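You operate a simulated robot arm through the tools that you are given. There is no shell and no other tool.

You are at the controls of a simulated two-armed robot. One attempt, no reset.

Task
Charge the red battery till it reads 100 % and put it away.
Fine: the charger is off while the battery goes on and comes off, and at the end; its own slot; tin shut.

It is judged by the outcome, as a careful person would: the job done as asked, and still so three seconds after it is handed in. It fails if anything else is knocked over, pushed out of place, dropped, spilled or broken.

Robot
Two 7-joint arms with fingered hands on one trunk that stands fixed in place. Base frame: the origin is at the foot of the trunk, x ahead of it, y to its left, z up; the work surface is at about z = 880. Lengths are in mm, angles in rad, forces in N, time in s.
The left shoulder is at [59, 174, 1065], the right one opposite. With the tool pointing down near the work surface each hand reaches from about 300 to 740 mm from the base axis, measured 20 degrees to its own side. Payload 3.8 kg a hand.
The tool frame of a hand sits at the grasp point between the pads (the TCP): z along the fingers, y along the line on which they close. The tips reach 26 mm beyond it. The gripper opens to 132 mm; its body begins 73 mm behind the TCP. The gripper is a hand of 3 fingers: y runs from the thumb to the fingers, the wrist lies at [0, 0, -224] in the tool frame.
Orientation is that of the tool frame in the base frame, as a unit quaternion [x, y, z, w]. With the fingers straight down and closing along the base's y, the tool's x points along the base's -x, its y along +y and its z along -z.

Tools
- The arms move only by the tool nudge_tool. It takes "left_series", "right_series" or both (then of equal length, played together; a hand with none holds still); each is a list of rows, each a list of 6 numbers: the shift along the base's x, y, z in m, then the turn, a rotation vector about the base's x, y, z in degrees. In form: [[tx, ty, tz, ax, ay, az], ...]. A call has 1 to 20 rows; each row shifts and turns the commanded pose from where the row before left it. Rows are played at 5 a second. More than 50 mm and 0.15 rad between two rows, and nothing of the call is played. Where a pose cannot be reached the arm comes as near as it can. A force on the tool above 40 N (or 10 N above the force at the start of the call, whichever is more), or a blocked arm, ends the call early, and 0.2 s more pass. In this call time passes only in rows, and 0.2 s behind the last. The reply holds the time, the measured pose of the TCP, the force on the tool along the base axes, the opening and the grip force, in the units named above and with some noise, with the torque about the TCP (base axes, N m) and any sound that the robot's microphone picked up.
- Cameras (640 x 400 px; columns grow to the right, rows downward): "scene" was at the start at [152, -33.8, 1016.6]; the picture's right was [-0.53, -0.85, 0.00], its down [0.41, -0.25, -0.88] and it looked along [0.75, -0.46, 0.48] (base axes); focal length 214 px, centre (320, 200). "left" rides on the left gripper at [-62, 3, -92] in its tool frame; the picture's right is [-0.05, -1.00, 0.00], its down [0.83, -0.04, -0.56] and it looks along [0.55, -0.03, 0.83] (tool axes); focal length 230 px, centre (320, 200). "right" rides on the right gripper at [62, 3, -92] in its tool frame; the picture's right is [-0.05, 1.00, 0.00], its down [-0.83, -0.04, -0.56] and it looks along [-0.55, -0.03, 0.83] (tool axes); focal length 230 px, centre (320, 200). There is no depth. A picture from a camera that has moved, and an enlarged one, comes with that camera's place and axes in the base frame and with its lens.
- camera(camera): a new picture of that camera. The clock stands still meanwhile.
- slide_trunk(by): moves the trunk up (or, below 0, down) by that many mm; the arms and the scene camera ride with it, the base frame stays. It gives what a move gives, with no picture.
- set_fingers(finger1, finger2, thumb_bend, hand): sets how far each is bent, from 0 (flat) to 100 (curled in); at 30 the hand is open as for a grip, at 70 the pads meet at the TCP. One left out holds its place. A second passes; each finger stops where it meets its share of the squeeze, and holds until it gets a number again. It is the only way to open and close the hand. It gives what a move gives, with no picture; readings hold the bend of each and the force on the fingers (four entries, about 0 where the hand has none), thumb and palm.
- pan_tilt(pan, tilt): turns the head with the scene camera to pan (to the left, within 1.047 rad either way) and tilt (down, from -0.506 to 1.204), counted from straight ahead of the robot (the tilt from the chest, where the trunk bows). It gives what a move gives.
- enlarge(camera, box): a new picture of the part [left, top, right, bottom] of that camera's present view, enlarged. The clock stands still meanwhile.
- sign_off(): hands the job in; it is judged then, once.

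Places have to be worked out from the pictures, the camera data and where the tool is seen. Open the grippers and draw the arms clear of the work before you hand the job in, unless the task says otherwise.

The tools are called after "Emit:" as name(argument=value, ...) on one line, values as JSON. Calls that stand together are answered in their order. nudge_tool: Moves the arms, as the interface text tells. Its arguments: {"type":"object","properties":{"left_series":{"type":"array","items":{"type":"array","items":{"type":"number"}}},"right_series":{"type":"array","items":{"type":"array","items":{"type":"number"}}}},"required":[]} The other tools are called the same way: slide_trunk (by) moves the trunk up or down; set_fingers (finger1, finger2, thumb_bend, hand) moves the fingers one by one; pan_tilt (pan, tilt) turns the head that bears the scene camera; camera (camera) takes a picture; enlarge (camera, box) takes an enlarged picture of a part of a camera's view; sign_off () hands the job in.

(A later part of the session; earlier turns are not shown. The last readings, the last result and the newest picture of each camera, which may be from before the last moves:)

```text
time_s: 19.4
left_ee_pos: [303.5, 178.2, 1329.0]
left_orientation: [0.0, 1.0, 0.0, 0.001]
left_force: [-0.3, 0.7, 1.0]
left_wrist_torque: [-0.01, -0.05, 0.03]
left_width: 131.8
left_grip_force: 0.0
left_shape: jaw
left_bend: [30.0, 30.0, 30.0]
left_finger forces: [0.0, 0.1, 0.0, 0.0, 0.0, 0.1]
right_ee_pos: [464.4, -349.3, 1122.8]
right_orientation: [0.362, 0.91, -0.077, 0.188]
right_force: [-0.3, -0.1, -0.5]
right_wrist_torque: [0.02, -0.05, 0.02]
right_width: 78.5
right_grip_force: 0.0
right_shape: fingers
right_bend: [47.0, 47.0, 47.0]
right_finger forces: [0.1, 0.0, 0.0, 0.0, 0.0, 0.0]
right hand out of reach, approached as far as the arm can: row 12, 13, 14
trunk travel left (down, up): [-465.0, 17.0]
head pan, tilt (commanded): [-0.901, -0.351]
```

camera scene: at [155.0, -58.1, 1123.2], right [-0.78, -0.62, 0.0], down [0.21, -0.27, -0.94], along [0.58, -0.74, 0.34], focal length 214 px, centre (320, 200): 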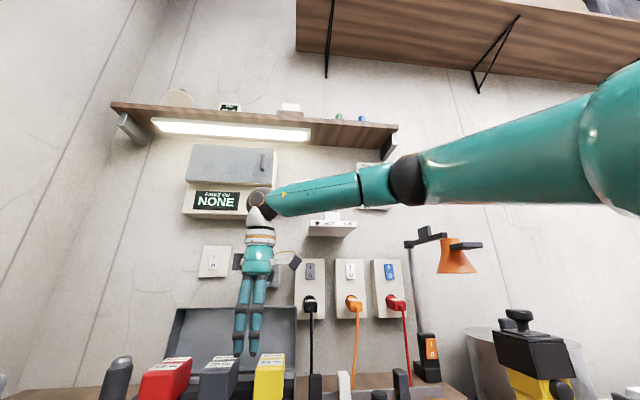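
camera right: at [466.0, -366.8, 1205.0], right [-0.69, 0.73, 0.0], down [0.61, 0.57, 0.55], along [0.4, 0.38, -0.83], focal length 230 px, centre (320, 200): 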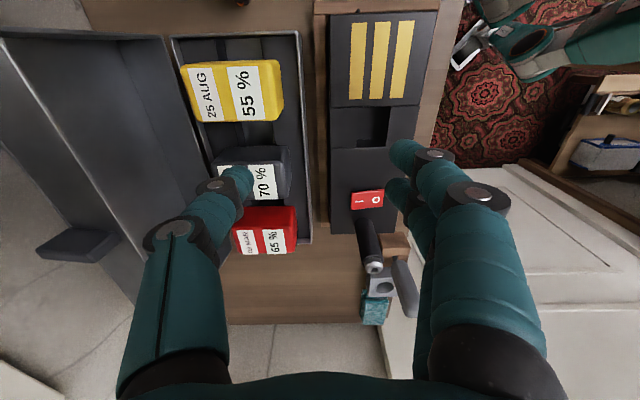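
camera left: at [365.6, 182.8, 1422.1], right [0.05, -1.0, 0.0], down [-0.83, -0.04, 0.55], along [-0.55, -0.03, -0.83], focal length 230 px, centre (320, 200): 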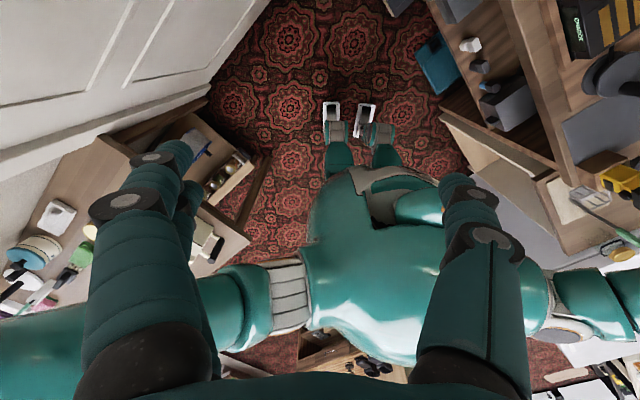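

Tilting toward the wall made it worse; the forearm heads roughly along the bench's leftward axis, so tilting that way with a front-to-back grip should suit the arm. I'll undo the tilt, yaw to +45°, and tilt 24° toward +L.

Emit:
nudge_tool(right_series=[[0, 0, 0, 5.66, 5.66, 0], [0, 0, 0, 5.66, 5.66, 0], [0, 0, 0, 5.66, 5.66, 0], [0, 0, 0, 0, 0, 8.2], [0, 0, 0, 0, 0, 8.2], [0, 0, 0, 0, 0, 8.2], [0, 0, 0, 0, 0, 8.2], [0, 0, 0, 0, 0, 8.2], [0, 0, 0, 0, 0, 8.2], [0, 0, 0, 0, 0, 8.2], [0, 0, 0, 0, 0, 8.2], [0, 0, 0, 0, 0, 8.2], [0, 0, 0, 0, 0, 8.2], [0, 0, 0, 0, 0, 8.2], [0, 0, 0, 5.66, -5.66, 0], [0, 0, 0, 5.66, -5.66, 0], [0, 0, 0, 5.66, -5.66, 0]])

```text
time_s: 22.9
left_ee_pos: [304.2, 177.8, 1330.5]
left_orientation: [0.0, 1.0, 0.001, 0.0]
left_force: [0.7, -0.3, 0.5]
left_wrist_torque: [0.01, 0.0, -0.01]
left_width: 131.9
left_grip_force: 0.1
left_shape: jaw
left_bend: [30.0, 30.0, 30.0]
left_finger forces: [0.0, 0.0, 0.1, 0.0, 0.0, 0.0]
right_ee_pos: [466.3, -350.3, 1123.2]
right_orientation: [-0.385, 0.899, 0.079, 0.193]
right_force: [-0.2, 0.3, 0.1]
right_wrist_torque: [0.01, -0.04, -0.05]
right_width: 78.6
right_grip_force: 0.0
right_shape: fingers
right_bend: [47.0, 47.0, 47.0]
right_finger forces: [0.0, 0.1, 0.0, 0.0, 0.0, 0.0]
trunk travel left (down, up): [-465.0, 17.0]
head pan, tilt (commanded): [-0.901, -0.351]
```

No reach complaint in this orientation. I'll now move toward above the red battery at z≈1060.

Emit:
nudge_tool(right_series=[[0.035, 0.0145, -0.0105, 0, 0, 0], [0.035, 0.0145, -0.0105, 0, 0, 0], [0.035, 0.0145, -0.0105, 0, 0, 0], [0.035, 0.0145, -0.0105, 0, 0, 0], [0.035, 0.0145, -0.0105, 0, 0, 0], [0.035, 0.0145, -0.0105, 0, 0, 0]])

Emit:
camera(camera="right")

```text
time_s: 24.4
left_ee_pos: [305.1, 177.5, 1328.5]
left_orientation: [0.0, 1.0, 0.0, 0.001]
left_force: [-0.1, -0.1, 0.2]
left_wrist_torque: [0.0, -0.01, 0.0]
left_width: 131.8
left_grip_force: 0.0
left_shape: jaw
left_bend: [30.0, 30.0, 30.0]
left_finger forces: [0.0, 0.1, 0.0, 0.0, 0.0, 0.1]
right_ee_pos: [589.5, -289.2, 1068.0]
right_orientation: [-0.384, 0.9, 0.079, 0.192]
right_force: [0.1, -1.3, 0.8]
right_wrist_torque: [-0.01, 0.04, -0.04]
right_width: 78.3
right_grip_force: 0.1
right_shape: fingers
right_bend: [47.0, 47.0, 47.0]
right_finger forces: [0.0, 0.0, 0.0, 0.0, 0.0, 0.0]
right hand out of reach, approached as far as the arm can: row 4, 5, 6
trunk travel left (down, up): [-465.0, 17.0]
head pan, tilt (commanded): [-0.901, -0.351]
```

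```text
taken
camera right: at [521.8, -352.4, 1126.5], right [-0.69, 0.73, 0.01], down [0.4, 0.36, 0.84], along [0.61, 0.59, -0.54], focal length 230 px, centre (320, 200)
```

right: 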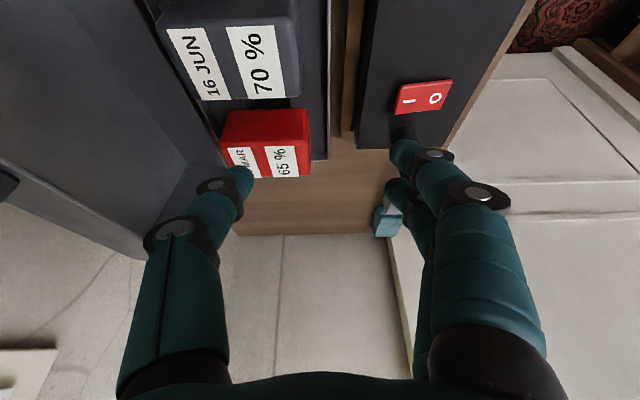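

The wrist seems bounded at the same place regardless of tilt, so a shoulder/elbow limit is involved. Let me look at the arm posture again.

Emit:
pan_tilt(pan=-1.047, tilt=-0.3)

Emit:
camera(camera="scene")

```text
time_s: 25.1
left_ee_pos: [304.4, 178.9, 1329.3]
left_orientation: [0.0, 1.0, 0.0, 0.0]
left_force: [0.6, 0.0, -0.6]
left_wrist_torque: [-0.01, 0.02, 0.01]
left_width: 132.1
left_grip_force: 0.1
left_shape: jaw
left_bend: [30.0, 30.0, 30.0]
left_finger forces: [0.0, 0.1, 0.0, 0.0, 0.1, 0.1]
right_ee_pos: [587.2, -287.2, 1068.6]
right_orientation: [-0.384, 0.9, 0.078, 0.193]
right_force: [-0.2, 0.4, -0.5]
right_wrist_torque: [0.0, -0.01, 0.0]
right_width: 78.4
right_grip_force: 0.0
right_shape: fingers
right_bend: [47.0, 47.0, 47.0]
right_finger forces: [0.1, 0.0, 0.0, 0.0, 0.0, 0.0]
trunk travel left (down, up): [-465.0, 17.0]
head pan, tilt (commanded): [-1.047, -0.3]
```

```text
taken
camera scene: at [147.0, -66.4, 1119.4], right [-0.87, -0.5, 0.0], down [0.15, -0.26, -0.96], along [0.48, -0.83, 0.3], focal length 214 px, centre (320, 200)
```

scene: 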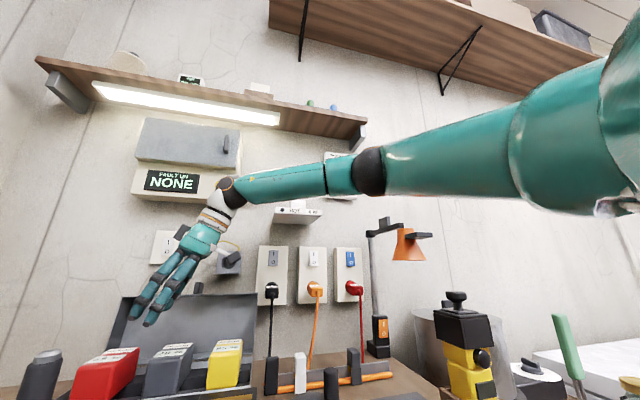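

The elbow is raised and out to the right. I'll lower slightly (still above the batteries) and see whether the arm then allows reaching further out.

Emit:
nudge_tool(right_series=[[0, 0, -0.02, 0, 0, 0], [0, 0, -0.02, 0, 0, 0], [0.015, 0.004, 0, 0, 0, 0], [0.015, 0.004, 0, 0, 0, 0]])

```text
time_s: 26.1
left_ee_pos: [304.1, 178.3, 1328.0]
left_orientation: [0.0, 1.0, 0.001, 0.001]
left_force: [0.5, -0.4, -0.1]
left_wrist_torque: [-0.02, 0.0, 0.0]
left_width: 131.9
left_grip_force: 0.1
left_shape: jaw
left_bend: [30.0, 30.0, 30.0]
left_finger forces: [0.0, 0.2, 0.0, 0.1, 0.0, 0.1]
right_ee_pos: [584.6, -290.0, 1029.7]
right_orientation: [-0.385, 0.9, 0.078, 0.192]
right_force: [-0.3, 0.5, -1.0]
right_wrist_torque: [0.01, 0.0, -0.03]
right_width: 78.3
right_grip_force: 0.1
right_shape: fingers
right_bend: [47.0, 47.0, 47.0]
right_finger forces: [0.0, 0.1, 0.1, 0.1, 0.1, 0.1]
right hand out of reach, approached as far as the arm can: row 2, 3, 4
trunk travel left (down, up): [-465.0, 17.0]
head pan, tilt (commanded): [-1.047, -0.3]
```

The wrist is sliding on a sphere about a frozen elbow – a stuck posture. I'll retreat toward the robot over the charger front at z≈1015 to let the elbow drop, then look at how it responds.

Emit:
nudge_tool(right_series=[[-0.0336, 0.01, 0.0, 0, 0, 0], [-0.0336, 0.01, 0.0, 0, 0, 0], [-0.0336, 0.01, -0.0, 0, 0, 0], [-0.0336, 0.01, -0.0, 0, 0, 0], [-0.03, 0.01, -0.005, 0, 0, 0], [-0.03, 0.01, -0.005, 0, 0, 0]])

Emit:
camera(camera="scene")

```text
time_s: 27.4
left_ee_pos: [303.5, 179.4, 1329.6]
left_orientation: [0.0, 1.0, 0.0, 0.001]
left_force: [-0.2, -0.3, 0.6]
left_wrist_torque: [0.01, -0.01, 0.03]
left_width: 131.9
left_grip_force: 0.1
left_shape: jaw
left_bend: [30.0, 30.0, 30.0]
left_finger forces: [0.1, 0.0, 0.0, 0.0, 0.1, 0.0]
right_ee_pos: [388.8, -231.2, 1020.9]
right_orientation: [-0.384, 0.9, 0.078, 0.192]
right_force: [-0.6, -0.2, 1.6]
right_wrist_torque: [0.02, 0.03, 0.0]
right_width: 78.2
right_grip_force: 0.0
right_shape: fingers
right_bend: [47.0, 47.0, 47.0]
right_finger forces: [0.1, 0.0, 0.0, 0.1, 0.1, 0.0]
trunk travel left (down, up): [-465.0, 17.0]
head pan, tilt (commanded): [-1.047, -0.3]
```

```text
taken
camera scene: at [146.5, -66.3, 1119.5], right [-0.87, -0.5, 0.0], down [0.15, -0.26, -0.96], along [0.48, -0.83, 0.3], focal length 214 px, centre (320, 200)
```

scene: 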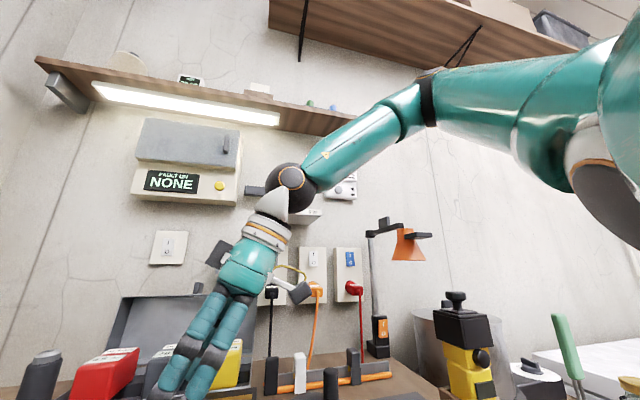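

Retracted, the elbow rides very high. I'll tilt the hand further (to ~45° toward +L) so the wrist is lower, then try extending over the tin at z≈1035.

Emit:
nudge_tool(right_series=[[0, 0, 0.003, 4.95, -4.95, 0], [0, 0, 0.003, 4.95, -4.95, 0], [0, 0, 0.003, 4.95, -4.95, 0], [0.035, -0.025, 0.002, 0, 0, 0], [0.035, -0.025, 0.002, 0, 0, 0], [0.035, -0.025, 0.0, 0, 0, 0], [0.035, -0.025, 0.0, 0, 0, 0], [0.035, 0.0, 0.0, 0, 0, 0], [0.035, 0.0, 0.0, 0, 0, 0], [0.03, 0.02, 0.0, 0, 0, 0], [0.03, 0.02, 0.0, 0, 0, 0]])

Emit:
camera(camera="scene")

```text
time_s: 29.9
left_ee_pos: [303.2, 178.2, 1328.7]
left_orientation: [0.001, 1.0, 0.0, 0.001]
left_force: [-0.2, 0.0, -0.5]
left_wrist_torque: [0.02, 0.0, 0.0]
left_width: 131.8
left_grip_force: 0.0
left_shape: jaw
left_bend: [30.0, 30.0, 30.0]
left_finger forces: [0.0, 0.0, 0.0, 0.1, 0.0, 0.1]
right_ee_pos: [633.8, -293.7, 1040.3]
right_orientation: [-0.364, 0.85, 0.143, 0.353]
right_force: [0.1, 0.3, -0.2]
right_wrist_torque: [0.0, 0.05, 0.01]
right_width: 78.2
right_grip_force: 0.2
right_shape: fingers
right_bend: [47.0, 47.0, 47.0]
right_finger forces: [0.1, 0.1, 0.0, 0.0, 0.0, 0.0]
right hand out of reach, approached as far as the arm can: row 11
trunk travel left (down, up): [-465.0, 17.0]
head pan, tilt (commanded): [-1.047, -0.3]
```

```text
taken
camera scene: at [146.7, -66.5, 1119.5], right [-0.87, -0.5, 0.0], down [0.15, -0.26, -0.96], along [0.48, -0.83, 0.3], focal length 214 px, centre (320, 200)
```

scene: 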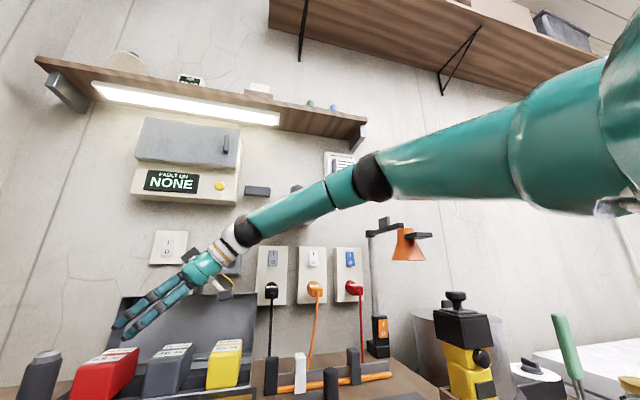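

The elbow stays frozen at one spot, limiting reach. I'll retract, bring the tool upright, and rotate the yaw clockwise strongly to see if the elbow swings inward into a better posture.

Emit:
nudge_tool(right_series=[[-0.0307, -0.001, 0.015, -5.3, 5.3, 0], [-0.0307, -0.001, 0.015, -5.3, 5.3, 0], [-0.0307, -0.001, 0.015, -5.3, 5.3, 0], [-0.0307, -0.001, 0.015, -5.3, 5.3, 0], [-0.0307, -0.001, 0.015, -5.3, 5.3, 0], [-0.0307, -0.001, 0.015, -5.3, 5.3, 0], [0, 0, 0, 0, 0, -8.5], [0, 0, 0, 0, 0, -8.5], [0, 0, 0, 0, 0, -8.5], [0, 0, 0, 0, 0, -8.5], [0, 0, 0, 0, 0, -8.5], [0, 0, 0, 0, 0, -8.5], [0, 0, 0, 0, 0, -8.5], [0, 0, 0, 0, 0, -8.5], [0, 0, 0, 0, 0, -8.5], [0, 0, 0, 0, 0, -8.5], [0, 0, 0, 0, 0, -8.5], [0, 0, 0, 0, 0, -8.5], [0, 0, 0, 0, 0, -8.5], [0, 0, 0, 0, 0, -8.5]])

Emit:
camera(camera="scene")

```text
time_s: 34.0
left_ee_pos: [304.3, 178.5, 1329.3]
left_orientation: [0.0, 1.0, 0.0, 0.001]
left_force: [-0.7, 0.0, -0.4]
left_wrist_torque: [-0.02, 0.02, 0.01]
left_width: 131.8
left_grip_force: 0.0
left_shape: jaw
left_bend: [30.0, 30.0, 30.0]
left_finger forces: [0.1, 0.0, 0.0, 0.1, 0.0, 0.0]
right_ee_pos: [448.0, -378.1, 1133.5]
right_orientation: [0.59, 0.807, 0.006, -0.004]
right_force: [-0.3, 1.1, -0.1]
right_wrist_torque: [0.01, -0.02, 0.0]
right_width: 78.5
right_grip_force: 0.0
right_shape: fingers
right_bend: [47.0, 47.0, 47.0]
right_finger forces: [0.1, 0.0, 0.1, 0.0, 0.0, 0.0]
right hand out of reach, approached as far as the arm can: row 19, 20
trunk travel left (down, up): [-465.0, 17.0]
head pan, tilt (commanded): [-1.047, -0.3]
```

```text
taken
camera scene: at [147.1, -67.0, 1119.3], right [-0.87, -0.5, 0.0], down [0.15, -0.26, -0.96], along [0.48, -0.83, 0.3], focal length 214 px, centre (320, 200)
```

scene: 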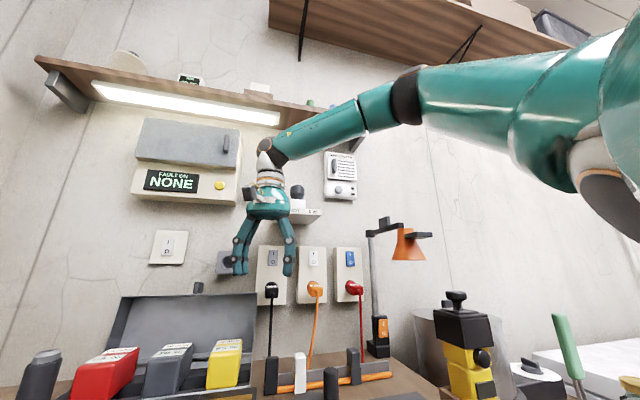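

The wrist roll limit showed near −70° and the elbow stays out. I'll try a different route: bring the hand left, close in front of the chest (tool down, 0° yaw), so the elbow swings inward, and then extend forward.

Emit:
nudge_tool(right_series=[[-0.012, 0.033, 0.002, 0, 0, 8], [-0.012, 0.033, 0.002, 0, 0, 8], [-0.012, 0.033, 0.002, 0, 0, 8], [-0.012, 0.033, 0.002, 0, 0, 8], [-0.012, 0.033, 0.002, 0, 0, 8], [-0.012, 0.033, 0.002, 0, 0, 8], [-0.012, 0.033, 0.002, 0, 0, 8], [-0.012, 0.033, 0.002, 0, 0, 8], [-0.012, 0.033, 0.002, 0, 0, 8]])

Emit:
camera(camera="scene")

```text
time_s: 36.0
left_ee_pos: [305.2, 178.6, 1328.6]
left_orientation: [-0.001, 1.0, 0.0, 0.001]
left_force: [0.5, -0.3, 0.5]
left_wrist_torque: [0.01, 0.0, -0.02]
left_width: 131.9
left_grip_force: 0.1
left_shape: jaw
left_bend: [30.0, 30.0, 30.0]
left_finger forces: [0.0, 0.0, 0.0, 0.1, 0.0, 0.1]
right_ee_pos: [368.5, -165.9, 1183.7]
right_orientation: [0.007, 1.0, 0.001, -0.001]
right_force: [-1.2, 0.3, -0.2]
right_wrist_torque: [0.01, 0.0, 0.01]
right_width: 78.1
right_grip_force: 0.0
right_shape: fingers
right_bend: [47.0, 47.0, 47.0]
right_finger forces: [0.0, 0.0, 0.0, 0.1, 0.0, 0.0]
right hand out of reach, approached as far as the arm can: row 7, 8, 9
trunk travel left (down, up): [-465.0, 17.0]
head pan, tilt (commanded): [-1.047, -0.3]
```

```text
taken
camera scene: at [147.7, -66.8, 1119.2], right [-0.87, -0.5, 0.0], down [0.15, -0.26, -0.96], along [0.48, -0.83, 0.3], focal length 214 px, centre (320, 200)
```

scene: 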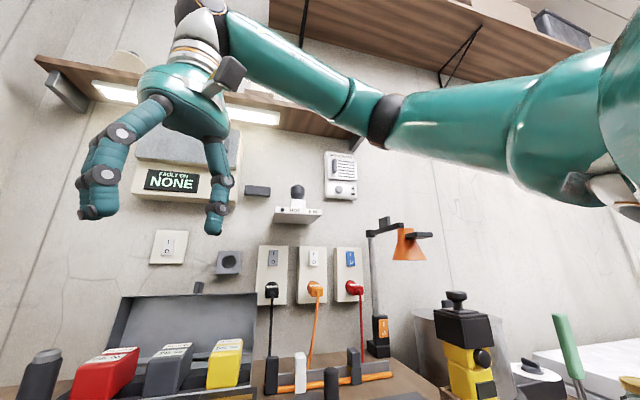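

The evidence suggests the arm is in a "flipped" shoulder branch with the elbow pinned high and out. Bringing the hand low beside the body (in front of the bench edge) should force the elbow down and unflip it. First raise the trunk the last 15 mm, then retreat toward (200,-285).

Emit:
slide_trunk(by=15)

Emit:
nudge_tool(right_series=[[-0.02, -0.015, -0.01, 0, 0, 0], [-0.02, -0.015, -0.015, 0, 0, 0], [-0.02, -0.015, -0.02, 0, 0, 0], [-0.02, -0.015, -0.02, 0, 0, 0], [-0.02, -0.015, -0.02, 0, 0, 0], [-0.02, -0.015, -0.02, 0, 0, 0], [-0.02, -0.015, -0.02, 0, 0, 0], [-0.02, -0.015, -0.02, 0, 0, 0]])

Emit:
camera(camera="scene")

Emit:
camera(camera="right")

```text
time_s: 36.7
left_ee_pos: [304.1, 178.7, 1341.9]
left_orientation: [0.0, 1.0, 0.0, 0.0]
left_force: [0.5, -0.1, -0.4]
left_wrist_torque: [0.01, 0.03, 0.0]
left_width: 131.8
left_grip_force: 0.1
left_shape: jaw
left_bend: [30.0, 30.0, 30.0]
left_finger forces: [0.1, 0.0, 0.0, 0.1, 0.0, 0.0]
right_ee_pos: [352.5, -165.7, 1223.5]
right_orientation: [0.008, 0.999, 0.003, 0.036]
right_force: [0.0, 0.4, -0.6]
right_wrist_torque: [0.0, 0.02, 0.0]
right_width: 78.1
right_grip_force: 0.1
right_shape: fingers
right_bend: [47.0, 47.0, 47.0]
right_finger forces: [0.0, 0.0, 0.0, 0.1, 0.1, 0.1]
trunk travel left (down, up): [-480.0, 2.0]
head pan, tilt (commanded): [-1.047, -0.3]
```

```text
time_s: 38.5
left_ee_pos: [304.2, 178.4, 1343.4]
left_orientation: [0.0, 1.0, 0.001, 0.001]
left_force: [0.3, -0.2, -0.7]
left_wrist_torque: [0.01, 0.01, 0.02]
left_width: 132.0
left_grip_force: 0.0
left_shape: jaw
left_bend: [30.0, 30.0, 30.0]
left_finger forces: [0.0, 0.0, 0.1, 0.0, 0.0, 0.0]
right_ee_pos: [217.5, -272.5, 1097.2]
right_orientation: [0.004, 0.999, 0.003, 0.037]
right_force: [-0.1, 0.0, 0.7]
right_wrist_torque: [-0.02, 0.02, -0.03]
right_width: 78.2
right_grip_force: 0.0
right_shape: fingers
right_bend: [47.0, 47.0, 47.0]
right_finger forces: [0.0, 0.0, 0.0, 0.0, 0.0, 0.1]
right hand out of reach, approached as far as the arm can: row 7, 8
trunk travel left (down, up): [-480.0, 2.0]
head pan, tilt (commanded): [-1.047, -0.3]
```

```text
taken
camera scene: at [147.4, -67.6, 1140.3], right [-0.87, -0.5, 0.0], down [0.15, -0.26, -0.96], along [0.48, -0.83, 0.29], focal length 214 px, centre (320, 200)
```

scene: 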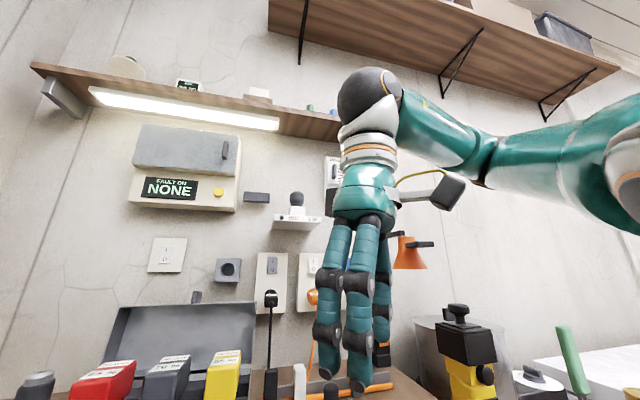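

```text
taken
camera right: at [149.1, -268.8, 1185.9], right [0.06, 1.0, 0.01], down [0.79, -0.05, 0.61], along [0.61, -0.03, -0.79], focal length 230 px, centre (320, 200)
```

right: 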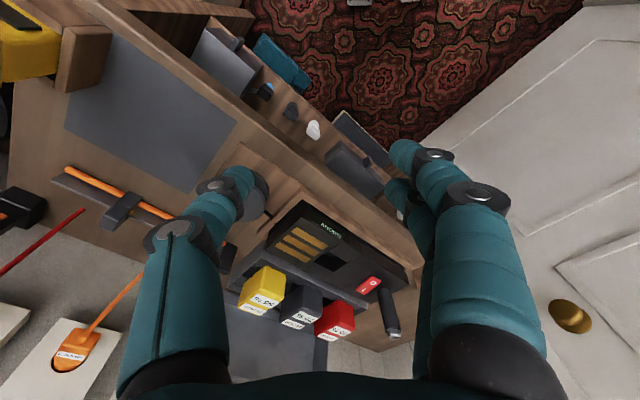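

Elbow is lower now but the elbow-flexion limit stops me coming closer. Before descending farther right in front of the bench, check that area with the head camera.

Emit:
pan_tilt(pan=-1.047, tilt=0.7)

Emit:
camera(camera="scene")

```text
time_s: 39.8
left_ee_pos: [305.4, 178.7, 1343.6]
left_orientation: [0.0, 1.0, 0.0, 0.002]
left_force: [0.2, -0.4, -0.6]
left_wrist_torque: [-0.01, 0.0, -0.02]
left_width: 131.8
left_grip_force: 0.1
left_shape: jaw
left_bend: [30.0, 30.0, 30.0]
left_finger forces: [0.1, 0.1, 0.0, 0.0, 0.0, 0.0]
right_ee_pos: [218.4, -272.2, 1099.8]
right_orientation: [0.004, 0.999, 0.002, 0.037]
right_force: [0.4, 0.3, -1.0]
right_wrist_torque: [0.02, -0.04, 0.02]
right_width: 78.2
right_grip_force: 0.1
right_shape: fingers
right_bend: [47.0, 47.0, 47.0]
right_finger forces: [0.1, 0.1, 0.0, 0.0, 0.0, 0.0]
trunk travel left (down, up): [-480.0, 2.0]
head pan, tilt (commanded): [-1.047, 0.7]
```

```text
taken
camera scene: at [150.9, -72.2, 1051.2], right [-0.87, -0.5, 0.0], down [-0.32, 0.56, -0.77], along [0.38, -0.66, -0.64], focal length 214 px, centre (320, 200)
```

scene: 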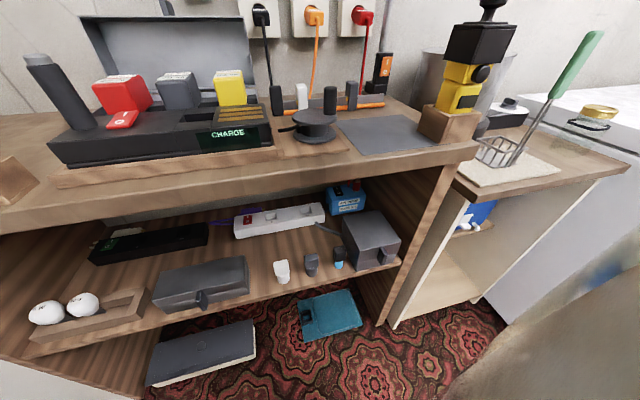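

The area in front of the bench edge (N<430) is clear. I'll tilt the tool toward +L (parallel with the bench front) while lowering, keeping N≈350, so the wrist ends low beside the body and the elbow drops.

Emit:
nudge_tool(right_series=[[0.004, 0.003, -0.006, 5.5, -5.5, 0], [0.004, 0.003, -0.006, 5.5, -5.5, 0], [0.004, 0.003, -0.006, 5.5, -5.5, 0], [0.004, 0.003, -0.006, 5.5, -5.5, 0], [0.004, 0.003, -0.006, 5.5, -5.5, 0], [0.004, 0.003, -0.006, 5.5, -5.5, 0], [0.004, 0.003, -0.006, 5.5, -5.5, 0]])

```text
time_s: 41.4
left_ee_pos: [303.3, 179.5, 1344.4]
left_orientation: [0.0, 1.0, 0.001, 0.001]
left_force: [0.2, 1.2, 0.1]
left_wrist_torque: [-0.03, 0.02, -0.01]
left_width: 131.7
left_grip_force: 0.1
left_shape: jaw
left_bend: [30.0, 30.0, 30.0]
left_finger forces: [0.0, 0.1, 0.0, 0.1, 0.0, 0.0]
right_ee_pos: [319.8, -244.7, 1160.6]
right_orientation: [0.017, 0.876, 0.328, 0.352]
right_force: [-0.6, 0.5, 0.1]
right_wrist_torque: [0.0, 0.0, -0.01]
right_width: 78.3
right_grip_force: 0.0
right_shape: fingers
right_bend: [47.0, 47.0, 47.0]
right_finger forces: [0.0, 0.1, 0.0, 0.1, 0.1, 0.0]
right hand out of reach, approached as far as the arm can: row 1, 2, 3, 4, 5, 6, 7
trunk travel left (down, up): [-480.0, 2.0]
head pan, tilt (commanded): [-1.047, 0.7]
```

The wrist hung up at about (179,-371,1280). Let me look at the arm posture again.

Emit:
pan_tilt(pan=-1.047, tilt=-0.2)

Emit:
camera(camera="scene")

Emit:
camera(camera="left")

```text
time_s: 42.5
left_ee_pos: [302.9, 179.0, 1343.2]
left_orientation: [0.0, 1.0, -0.001, 0.001]
left_force: [0.0, 0.1, 0.4]
left_wrist_torque: [-0.01, -0.03, -0.02]
left_width: 132.0
left_grip_force: 0.0
left_shape: jaw
left_bend: [30.0, 30.0, 30.0]
left_finger forces: [0.1, 0.1, 0.0, 0.0, 0.0, 0.0]
right_ee_pos: [320.5, -244.4, 1160.0]
right_orientation: [0.018, 0.877, 0.327, 0.351]
right_force: [-0.3, -0.4, 0.5]
right_wrist_torque: [0.0, 0.01, -0.02]
right_width: 78.2
right_grip_force: 0.1
right_shape: fingers
right_bend: [47.0, 47.0, 47.0]
right_finger forces: [0.0, 0.1, 0.1, 0.0, 0.1, 0.1]
trunk travel left (down, up): [-480.0, 2.0]
head pan, tilt (commanded): [-1.047, -0.201]
```

```text
taken
camera scene: at [150.0, -70.7, 1132.3], right [-0.87, -0.5, 0.0], down [0.1, -0.17, -0.98], along [0.49, -0.85, 0.2], focal length 214 px, centre (320, 200)
```

scene: 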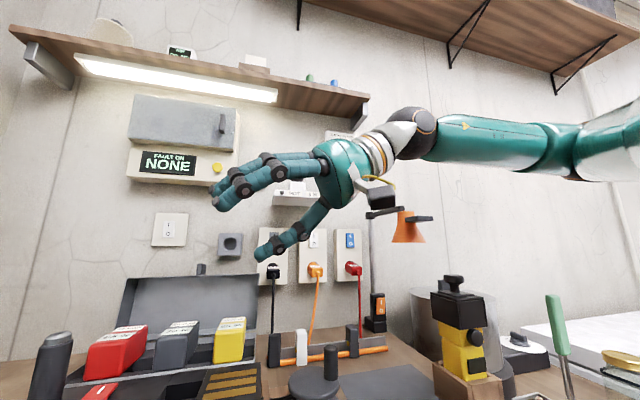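

```text
taken
camera left: at [365.5, 182.8, 1437.1], right [0.05, -1.0, 0.0], down [-0.83, -0.04, 0.55], along [-0.55, -0.03, -0.83], focal length 230 px, centre (320, 200)
```

left: 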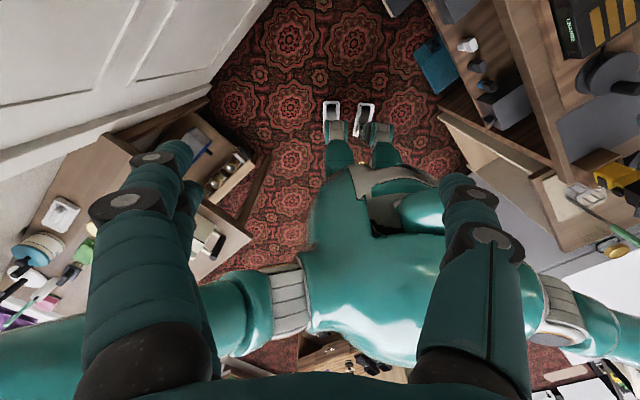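

The elbow has moved lateral and slightly behind now, still a bit above the shoulder. I'll level the tool out further and lower the wrist so the elbow drops below shoulder height.

Emit:
nudge_tool(right_series=[[0, -0.007, -0.008, 5, -5, 0], [0, -0.007, -0.008, 5, -5, 0], [0, -0.007, -0.008, 5, -5, 0], [0, -0.007, -0.008, 5, -5, 0], [-0.005, 0, -0.025, 0, 0, 0], [-0.005, 0, -0.025, 0, 0, 0], [-0.005, 0, -0.025, 0, 0, 0], [-0.005, 0, -0.025, 0, 0, 0]])

Emit:
camera(camera="scene")

```text
time_s: 44.4
left_ee_pos: [304.1, 179.3, 1344.3]
left_orientation: [0.0, 1.0, 0.0, 0.001]
left_force: [0.1, 0.3, -0.9]
left_wrist_torque: [0.0, 0.02, -0.01]
left_width: 131.7
left_grip_force: 0.0
left_shape: jaw
left_bend: [30.0, 30.0, 30.0]
left_finger forces: [0.1, 0.0, 0.0, 0.0, 0.0, 0.0]
right_ee_pos: [305.5, -275.5, 1029.3]
right_orientation: [0.021, 0.732, 0.472, 0.491]
right_force: [0.2, 0.2, -0.3]
right_wrist_torque: [0.01, -0.03, -0.03]
right_width: 78.2
right_grip_force: 0.1
right_shape: fingers
right_bend: [47.0, 47.0, 47.0]
right_finger forces: [0.0, 0.0, 0.1, 0.1, 0.1, 0.0]
right hand out of reach, approached as far as the arm can: row 1
trunk travel left (down, up): [-480.0, 2.0]
head pan, tilt (commanded): [-1.047, -0.201]
```

```text
taken
camera scene: at [149.9, -70.9, 1132.4], right [-0.87, -0.5, 0.0], down [0.1, -0.17, -0.98], along [0.49, -0.85, 0.2], focal length 214 px, centre (320, 200)
```

scene: 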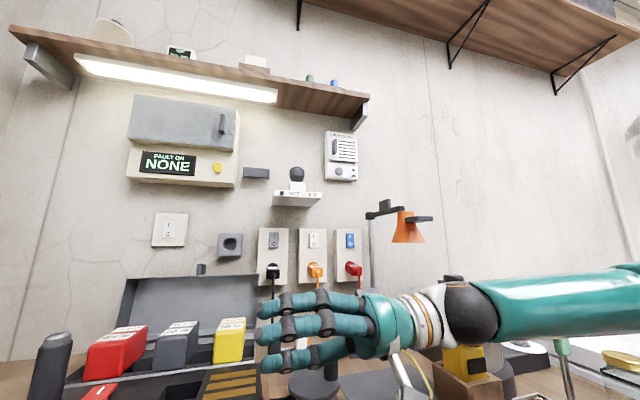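

The wrist is now low (z≈1045) with the elbow apparently below the shoulder, but the wrist is close to the yellow machine. I'll move left along the bench front, away from it, and check.

Emit:
nudge_tool(right_series=[[0.022, 0.03, 0, 0, 0, 0], [0.022, 0.03, 0, 0, 0, 0], [0.022, 0.03, 0, 0, 0, 0]])

Emit:
camera(camera="scene")

```text
time_s: 45.1
left_ee_pos: [305.1, 178.3, 1343.6]
left_orientation: [0.0, 1.0, 0.0, 0.0]
left_force: [0.0, 0.0, 0.2]
left_wrist_torque: [-0.01, 0.02, 0.0]
left_width: 131.7
left_grip_force: 0.0
left_shape: jaw
left_bend: [30.0, 30.0, 30.0]
left_finger forces: [0.1, 0.0, 0.0, 0.0, 0.1, 0.0]
right_ee_pos: [372.8, -186.6, 1031.1]
right_orientation: [0.021, 0.733, 0.471, 0.49]
right_force: [-0.3, 0.1, -0.9]
right_wrist_torque: [0.02, -0.02, 0.0]
right_width: 78.1
right_grip_force: 0.0
right_shape: fingers
right_bend: [47.0, 47.0, 47.0]
right_finger forces: [0.0, 0.1, 0.0, 0.1, 0.0, 0.0]
trunk travel left (down, up): [-480.0, 2.0]
head pan, tilt (commanded): [-1.047, -0.201]
```

```text
taken
camera scene: at [150.8, -70.5, 1132.2], right [-0.87, -0.5, 0.0], down [0.1, -0.17, -0.98], along [0.49, -0.85, 0.2], focal length 214 px, centre (320, 200)
```

scene: 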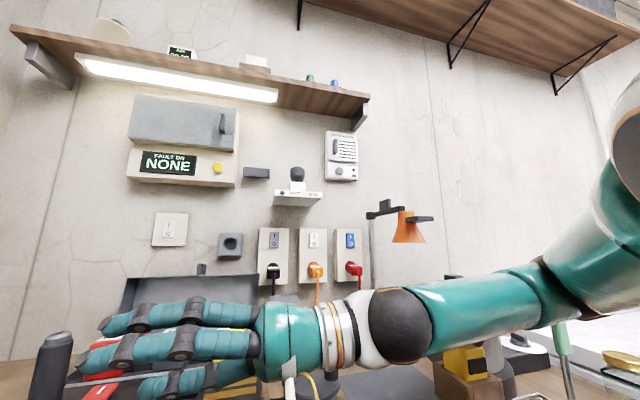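

The elbow is now below the shoulder – unflipped. Next I'll roll the hand about its axis so the closing direction is horizontal, while easing forward a little.

Emit:
nudge_tool(right_series=[[0.005, 0, 0.005, -5.59, -5.07, 0.55], [0.005, 0, 0.005, -5.59, -5.07, 0.55], [0.005, 0, 0.005, -5.59, -5.07, 0.55], [0.005, 0, 0.005, -5.59, -5.07, 0.55], [0.005, 0, 0.005, -5.59, -5.07, 0.55], [0.005, 0, 0.005, -5.59, -5.07, 0.55]])

Emit:
camera(camera="scene")

```text
time_s: 46.5
left_ee_pos: [304.2, 179.5, 1343.4]
left_orientation: [0.0, 1.0, -0.001, 0.0]
left_force: [0.8, 0.4, -0.1]
left_wrist_torque: [-0.02, 0.02, 0.02]
left_width: 132.0
left_grip_force: 0.1
left_shape: jaw
left_bend: [30.0, 30.0, 30.0]
left_finger forces: [0.0, 0.0, 0.1, 0.1, 0.0, 0.1]
right_ee_pos: [402.0, -186.6, 1060.4]
right_orientation: [-0.263, 0.684, 0.245, 0.635]
right_force: [-0.1, -0.4, 0.2]
right_wrist_torque: [-0.02, -0.03, -0.01]
right_width: 78.3
right_grip_force: 0.0
right_shape: fingers
right_bend: [47.0, 47.0, 47.0]
right_finger forces: [0.1, 0.1, 0.0, 0.1, 0.0, 0.0]
trunk travel left (down, up): [-480.0, 2.0]
head pan, tilt (commanded): [-1.047, -0.201]
heard: snap
```

```text
taken
camera scene: at [150.1, -70.6, 1132.4], right [-0.87, -0.5, 0.0], down [0.1, -0.17, -0.98], along [0.49, -0.85, 0.2], focal length 214 px, centre (320, 200)
```

scene: 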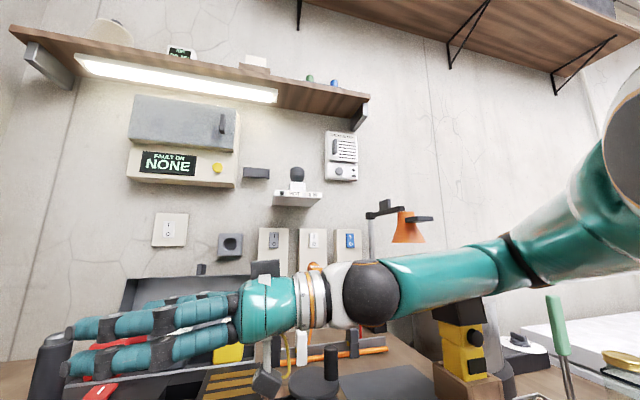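

A "snap" was heard. I'll look around carefully to see whether anything changed or is being touched.

Emit:
pan_tilt(pan=-1.047, tilt=0.4)

Emit:
camera(camera="scene")

Emit:
camera(camera="right")

Emit:
camera(camera="left")

```text
time_s: 47.5
left_ee_pos: [304.8, 178.5, 1344.6]
left_orientation: [0.0, 1.0, 0.0, 0.001]
left_force: [0.3, -0.2, -1.0]
left_wrist_torque: [0.02, -0.02, -0.02]
left_width: 131.7
left_grip_force: 0.1
left_shape: jaw
left_bend: [30.0, 30.0, 30.0]
left_finger forces: [0.0, 0.0, 0.0, 0.1, 0.1, 0.1]
right_ee_pos: [402.4, -187.1, 1060.0]
right_orientation: [-0.262, 0.684, 0.246, 0.635]
right_force: [0.2, 0.6, -0.5]
right_wrist_torque: [-0.01, 0.04, 0.04]
right_width: 78.3
right_grip_force: 0.0
right_shape: fingers
right_bend: [47.0, 47.0, 47.0]
right_finger forces: [0.1, 0.0, 0.1, 0.0, 0.1, 0.0]
trunk travel left (down, up): [-480.0, 2.0]
head pan, tilt (commanded): [-1.047, 0.4]
```

```text
taken
camera scene: at [154.7, -78.8, 1078.0], right [-0.87, -0.5, 0.0], down [-0.19, 0.34, -0.92], along [0.46, -0.8, -0.39], focal length 214 px, centre (320, 200)
```

scene: 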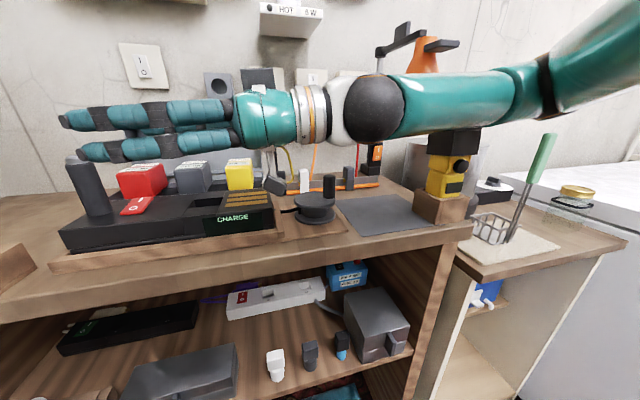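

```text
taken
camera right: at [328.2, -248.8, 1005.6], right [-0.67, 0.74, 0.06], down [-0.33, -0.37, 0.87], along [0.67, 0.56, 0.49], focal length 230 px, centre (320, 200)
```

right: 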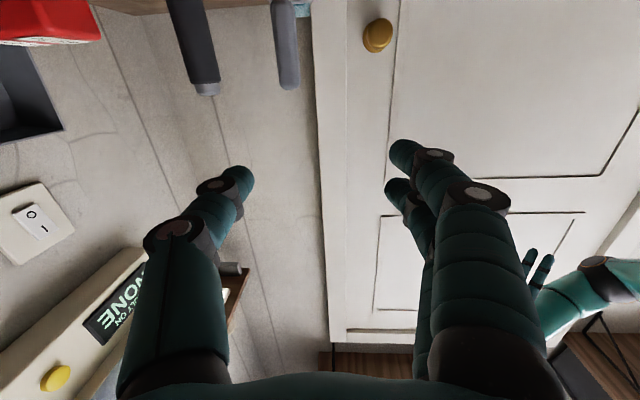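

```text
taken
camera left: at [365.5, 182.9, 1437.1], right [0.05, -1.0, 0.0], down [-0.83, -0.04, 0.55], along [-0.55, -0.03, -0.83], focal length 230 px, centre (320, 200)
```

left: 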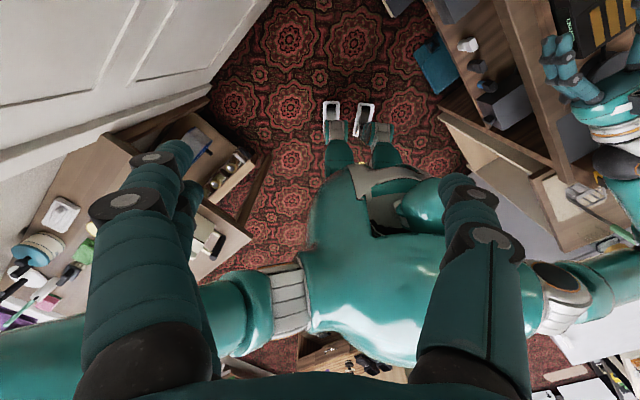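

Nothing obviously displaced. I'll zoom in around the yellow machine and the charger to verify contact or changes.

Emit:
enlarge(camera="scene", box=[380, 60, 640, 260])

Emit:
enlarge(camera="scene", box=[40, 120, 360, 280])

```text
2.00 times, centred on (510, 160) of scene
camera zoom: at [154.7, -78.8, 1078.0], right [-0.87, -0.5, 0.0], down [-0.19, 0.34, -0.92], along [0.46, -0.8, -0.39], focal length 429 px, centre (-60, 280)
```

zoom: 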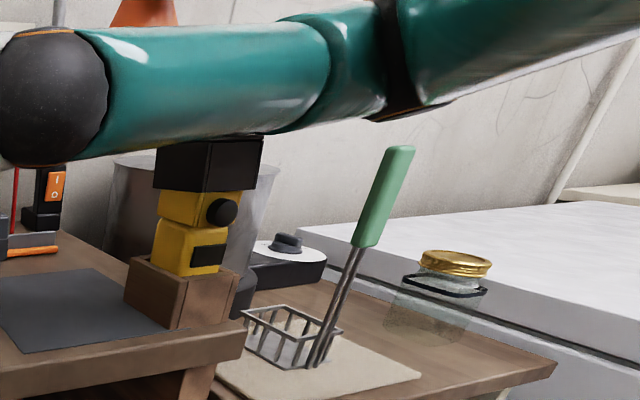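

```text
2.00 times, centred on (200, 200) of scene
camera zoom: at [154.7, -78.8, 1078.0], right [-0.87, -0.5, 0.0], down [-0.19, 0.34, -0.92], along [0.46, -0.8, -0.39], focal length 429 px, centre (560, 200)
```

zoom: 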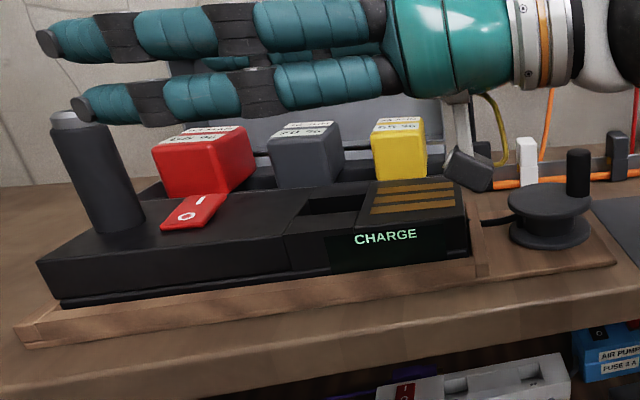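

All seems in place. Now I'll move outward toward the wall side while pitching the tool down to ~50° from vertical, at z rising to ~1100, keeping clear of the tin and post.

Emit:
nudge_tool(right_series=[[0.022, -0.022, 0.006, -3.2, 3.2, 0.3], [0.022, -0.022, 0.006, -3.2, 3.2, 0.3], [0.022, -0.022, 0.006, -3.2, 3.2, 0.3], [0.022, -0.022, 0.006, -3.2, 3.2, 0.3], [0.022, -0.022, 0.006, -3.2, 3.2, 0.3], [0.022, -0.022, 0.006, -3.2, 3.2, 0.3], [0.022, -0.022, 0.006, -3.2, 3.2, 0.3], [0.022, -0.022, 0.0, -3.2, 3.2, 0.3]])

Emit:
camera(camera="scene")

```text
time_s: 49.4
left_ee_pos: [304.7, 178.8, 1342.6]
left_orientation: [0.001, 1.0, 0.0, 0.0]
left_force: [0.2, 1.1, -0.5]
left_wrist_torque: [0.03, 0.01, 0.0]
left_width: 131.7
left_grip_force: 0.1
left_shape: jaw
left_bend: [30.0, 30.0, 30.0]
left_finger forces: [0.0, 0.1, 0.0, 0.1, 0.0, 0.0]
right_ee_pos: [580.0, -364.1, 1101.2]
right_orientation: [-0.348, 0.839, 0.154, 0.39]
right_force: [1.0, -0.4, -0.9]
right_wrist_torque: [0.01, 0.0, -0.02]
right_width: 78.2
right_grip_force: 0.1
right_shape: fingers
right_bend: [47.0, 47.0, 47.0]
right_finger forces: [0.1, 0.0, 0.0, 0.0, 0.0, 0.0]
trunk travel left (down, up): [-480.0, 2.0]
head pan, tilt (commanded): [-1.047, 0.4]
```

```text
taken
camera scene: at [155.3, -78.9, 1077.8], right [-0.87, -0.5, 0.0], down [-0.2, 0.34, -0.92], along [0.46, -0.8, -0.39], focal length 214 px, centre (320, 200)
```

scene: 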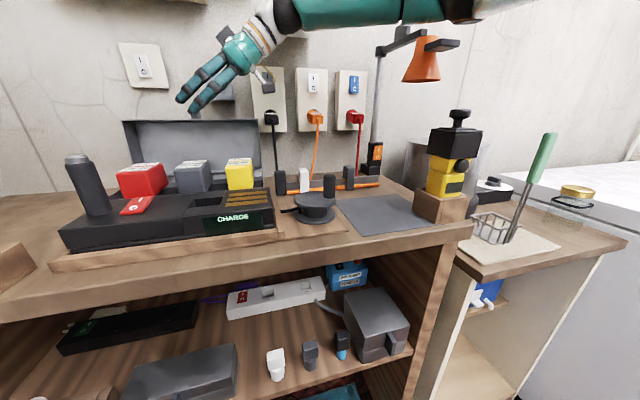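

Reached without complaint: (580,-364,1101). Now shift left along the bench to above the red battery, pitching to about 35° from vertical and lowering to z≈1065.

Emit:
nudge_tool(right_series=[[0.0195, 0.0195, -0.007, -2, 2, 0], [0.0195, 0.0195, -0.007, -2, 2, 0], [0.0195, 0.0195, -0.007, -2, 2, 0], [0.0195, 0.0195, -0.007, -2, 2, 0], [0.0195, 0.0195, -0.007, -2, 2, 0]])

Emit:
camera(camera="right")

Emit:
camera(camera="scene")

```text
time_s: 50.5
left_ee_pos: [305.8, 179.4, 1343.9]
left_orientation: [0.0, 1.0, 0.0, 0.0]
left_force: [-0.7, -0.4, -0.4]
left_wrist_torque: [0.01, 0.02, 0.02]
left_width: 131.5
left_grip_force: 0.1
left_shape: jaw
left_bend: [30.0, 30.0, 30.0]
left_finger forces: [0.0, 0.0, 0.1, 0.0, 0.0, 0.1]
right_ee_pos: [678.3, -265.3, 1067.3]
right_orientation: [-0.366, 0.879, 0.11, 0.284]
right_force: [-0.1, 0.2, 0.9]
right_wrist_torque: [0.0, 0.04, -0.02]
right_width: 78.2
right_grip_force: 0.0
right_shape: fingers
right_bend: [47.0, 47.0, 47.0]
right_finger forces: [0.0, 0.1, 0.0, 0.0, 0.1, 0.0]
trunk travel left (down, up): [-480.0, 2.0]
head pan, tilt (commanded): [-1.047, 0.4]
```

```text
taken
camera right: at [601.9, -335.4, 1106.6], right [-0.68, 0.74, 0.02], down [0.27, 0.23, 0.93], along [0.68, 0.64, -0.36], focal length 230 px, centre (320, 200)
```

right: 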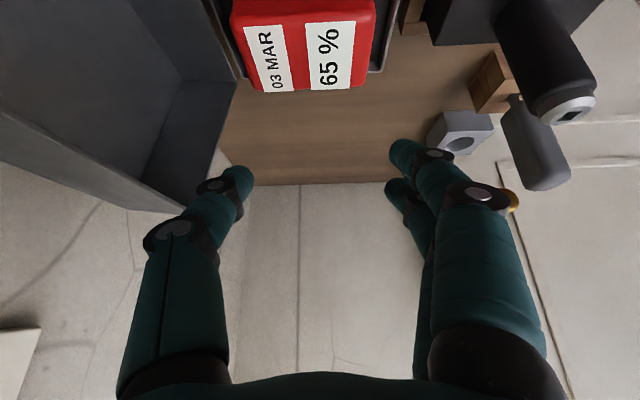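

```text
taken
camera scene: at [155.2, -78.2, 1077.9], right [-0.87, -0.5, 0.0], down [-0.2, 0.34, -0.92], along [0.46, -0.8, -0.39], focal length 214 px, centre (320, 200)
```

scene: 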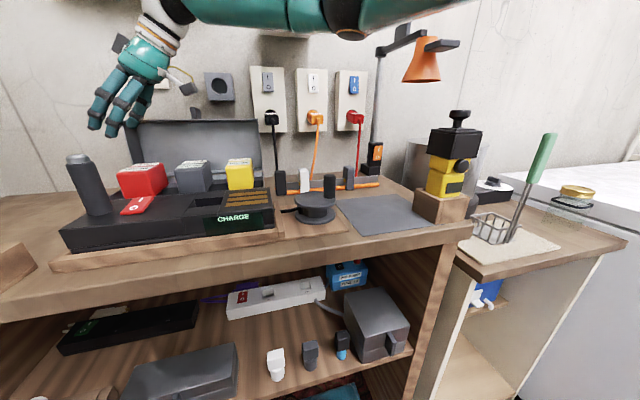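

Now above the red battery with good reach. I'll zoom on the right camera to measure the battery's exact place.

Emit:
enlarge(camera="right", box=[200, 0, 440, 150])

```text
2.67 times, centred on (320, 75) of right
camera zoom: at [601.9, -335.4, 1106.6], right [-0.68, 0.74, 0.02], down [0.27, 0.23, 0.93], along [0.68, 0.64, -0.36], focal length 614 px, centre (320, 533)
```

zoom: 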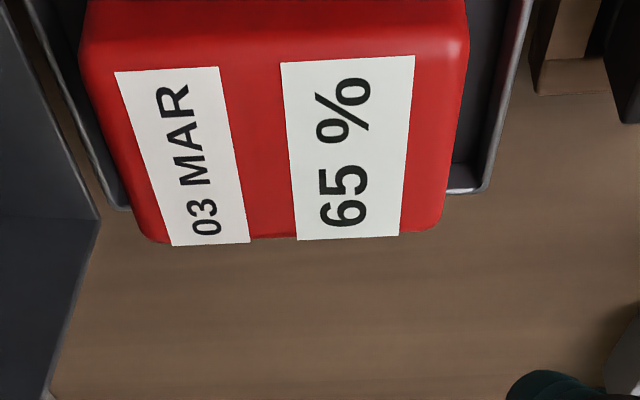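

Battery centre measures about L=292, N=673 (tin centred there too), i.e. roughly (682,-269); the hand needs ~+6 mm N. I'll reduce the tilt to ~18° so the hand camera clears the grey battery, shift +6 mm N, and lower to z≈1035.

Emit:
nudge_tool(right_series=[[0.0014, -0.0014, -0.01, -4, 4, 0], [0.0014, -0.0014, -0.01, -4, 4, 0], [0.0014, -0.0014, -0.012, -4, 4, 0]])

Emit:
set_fingers(hand="right", finger1=38, finger2=38, thumb_bend=43)

Emit:
camera(camera="right")

```text
time_s: 51.4
left_ee_pos: [305.1, 179.9, 1343.4]
left_orientation: [-0.001, 1.0, 0.0, 0.001]
left_force: [-0.6, -0.7, 0.1]
left_wrist_torque: [0.0, 0.02, -0.03]
left_width: 131.9
left_grip_force: 0.1
left_shape: jaw
left_bend: [30.0, 30.0, 30.0]
left_finger forces: [0.0, 0.0, 0.0, 0.1, 0.1, 0.0]
right_ee_pos: [679.5, -269.2, 1035.1]
right_orientation: [-0.38, 0.911, 0.055, 0.15]
right_force: [-0.4, 0.0, -0.5]
right_wrist_torque: [-0.03, 0.01, 0.02]
right_width: 78.3
right_grip_force: 0.0
right_shape: fingers
right_bend: [47.0, 47.0, 47.0]
right_finger forces: [0.1, 0.0, 0.1, 0.1, 0.0, 0.0]
trunk travel left (down, up): [-480.0, 2.0]
head pan, tilt (commanded): [-1.047, 0.4]
```

```text
time_s: 52.4
left_ee_pos: [303.6, 179.6, 1344.3]
left_orientation: [0.0, 1.0, -0.001, 0.001]
left_force: [0.6, 0.0, 0.2]
left_wrist_torque: [-0.01, -0.02, -0.01]
left_width: 131.8
left_grip_force: 0.0
left_shape: jaw
left_bend: [30.0, 30.0, 30.0]
left_finger forces: [0.0, 0.0, 0.0, 0.0, 0.0, 0.0]
right_ee_pos: [679.7, -269.4, 1034.6]
right_orientation: [-0.381, 0.911, 0.056, 0.15]
right_force: [-0.4, 0.4, -0.2]
right_wrist_torque: [0.01, -0.01, -0.02]
right_width: 99.0
right_grip_force: 0.0
right_shape: fingers
right_bend: [38.0, 38.0, 43.0]
right_finger forces: [0.1, 0.1, 0.1, 0.0, 0.0, 0.0]
trunk travel left (down, up): [-480.0, 2.0]
head pan, tilt (commanded): [-1.047, 0.4]
```

```text
taken
camera right: at [615.5, -328.5, 1102.8], right [-0.68, 0.74, 0.0], down [0.45, 0.41, 0.79], along [0.58, 0.54, -0.61], focal length 230 px, centre (320, 200)
```

right: 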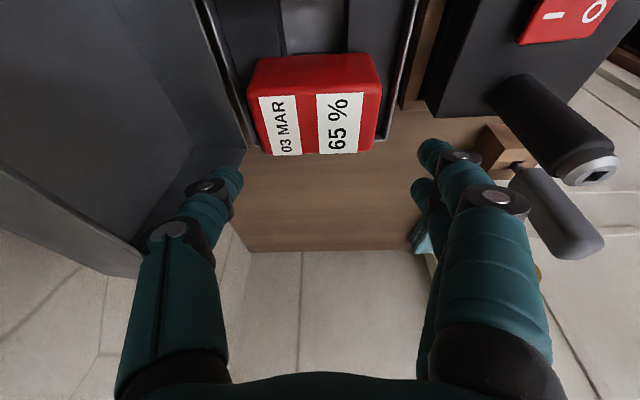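

Good: tilt ~18° reached. Zooming to refine battery position and the thumb/finger clearances.

Emit:
enlarge(camera="right", box=[180, 30, 500, 230])

```text
2.00 times, centred on (340, 130) of right
camera zoom: at [615.5, -328.5, 1102.8], right [-0.68, 0.74, 0.0], down [0.45, 0.41, 0.79], along [0.58, 0.54, -0.61], focal length 460 px, centre (280, 340)
```

zoom: 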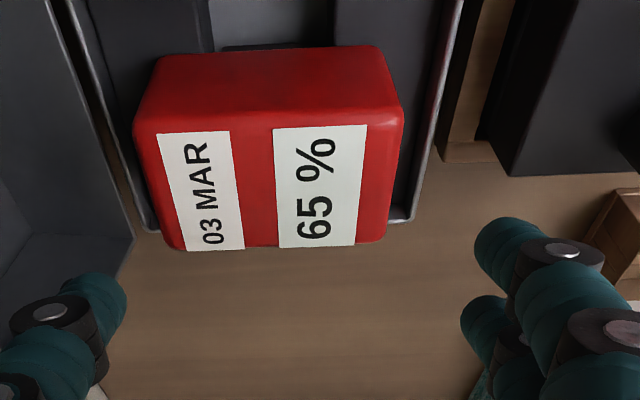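

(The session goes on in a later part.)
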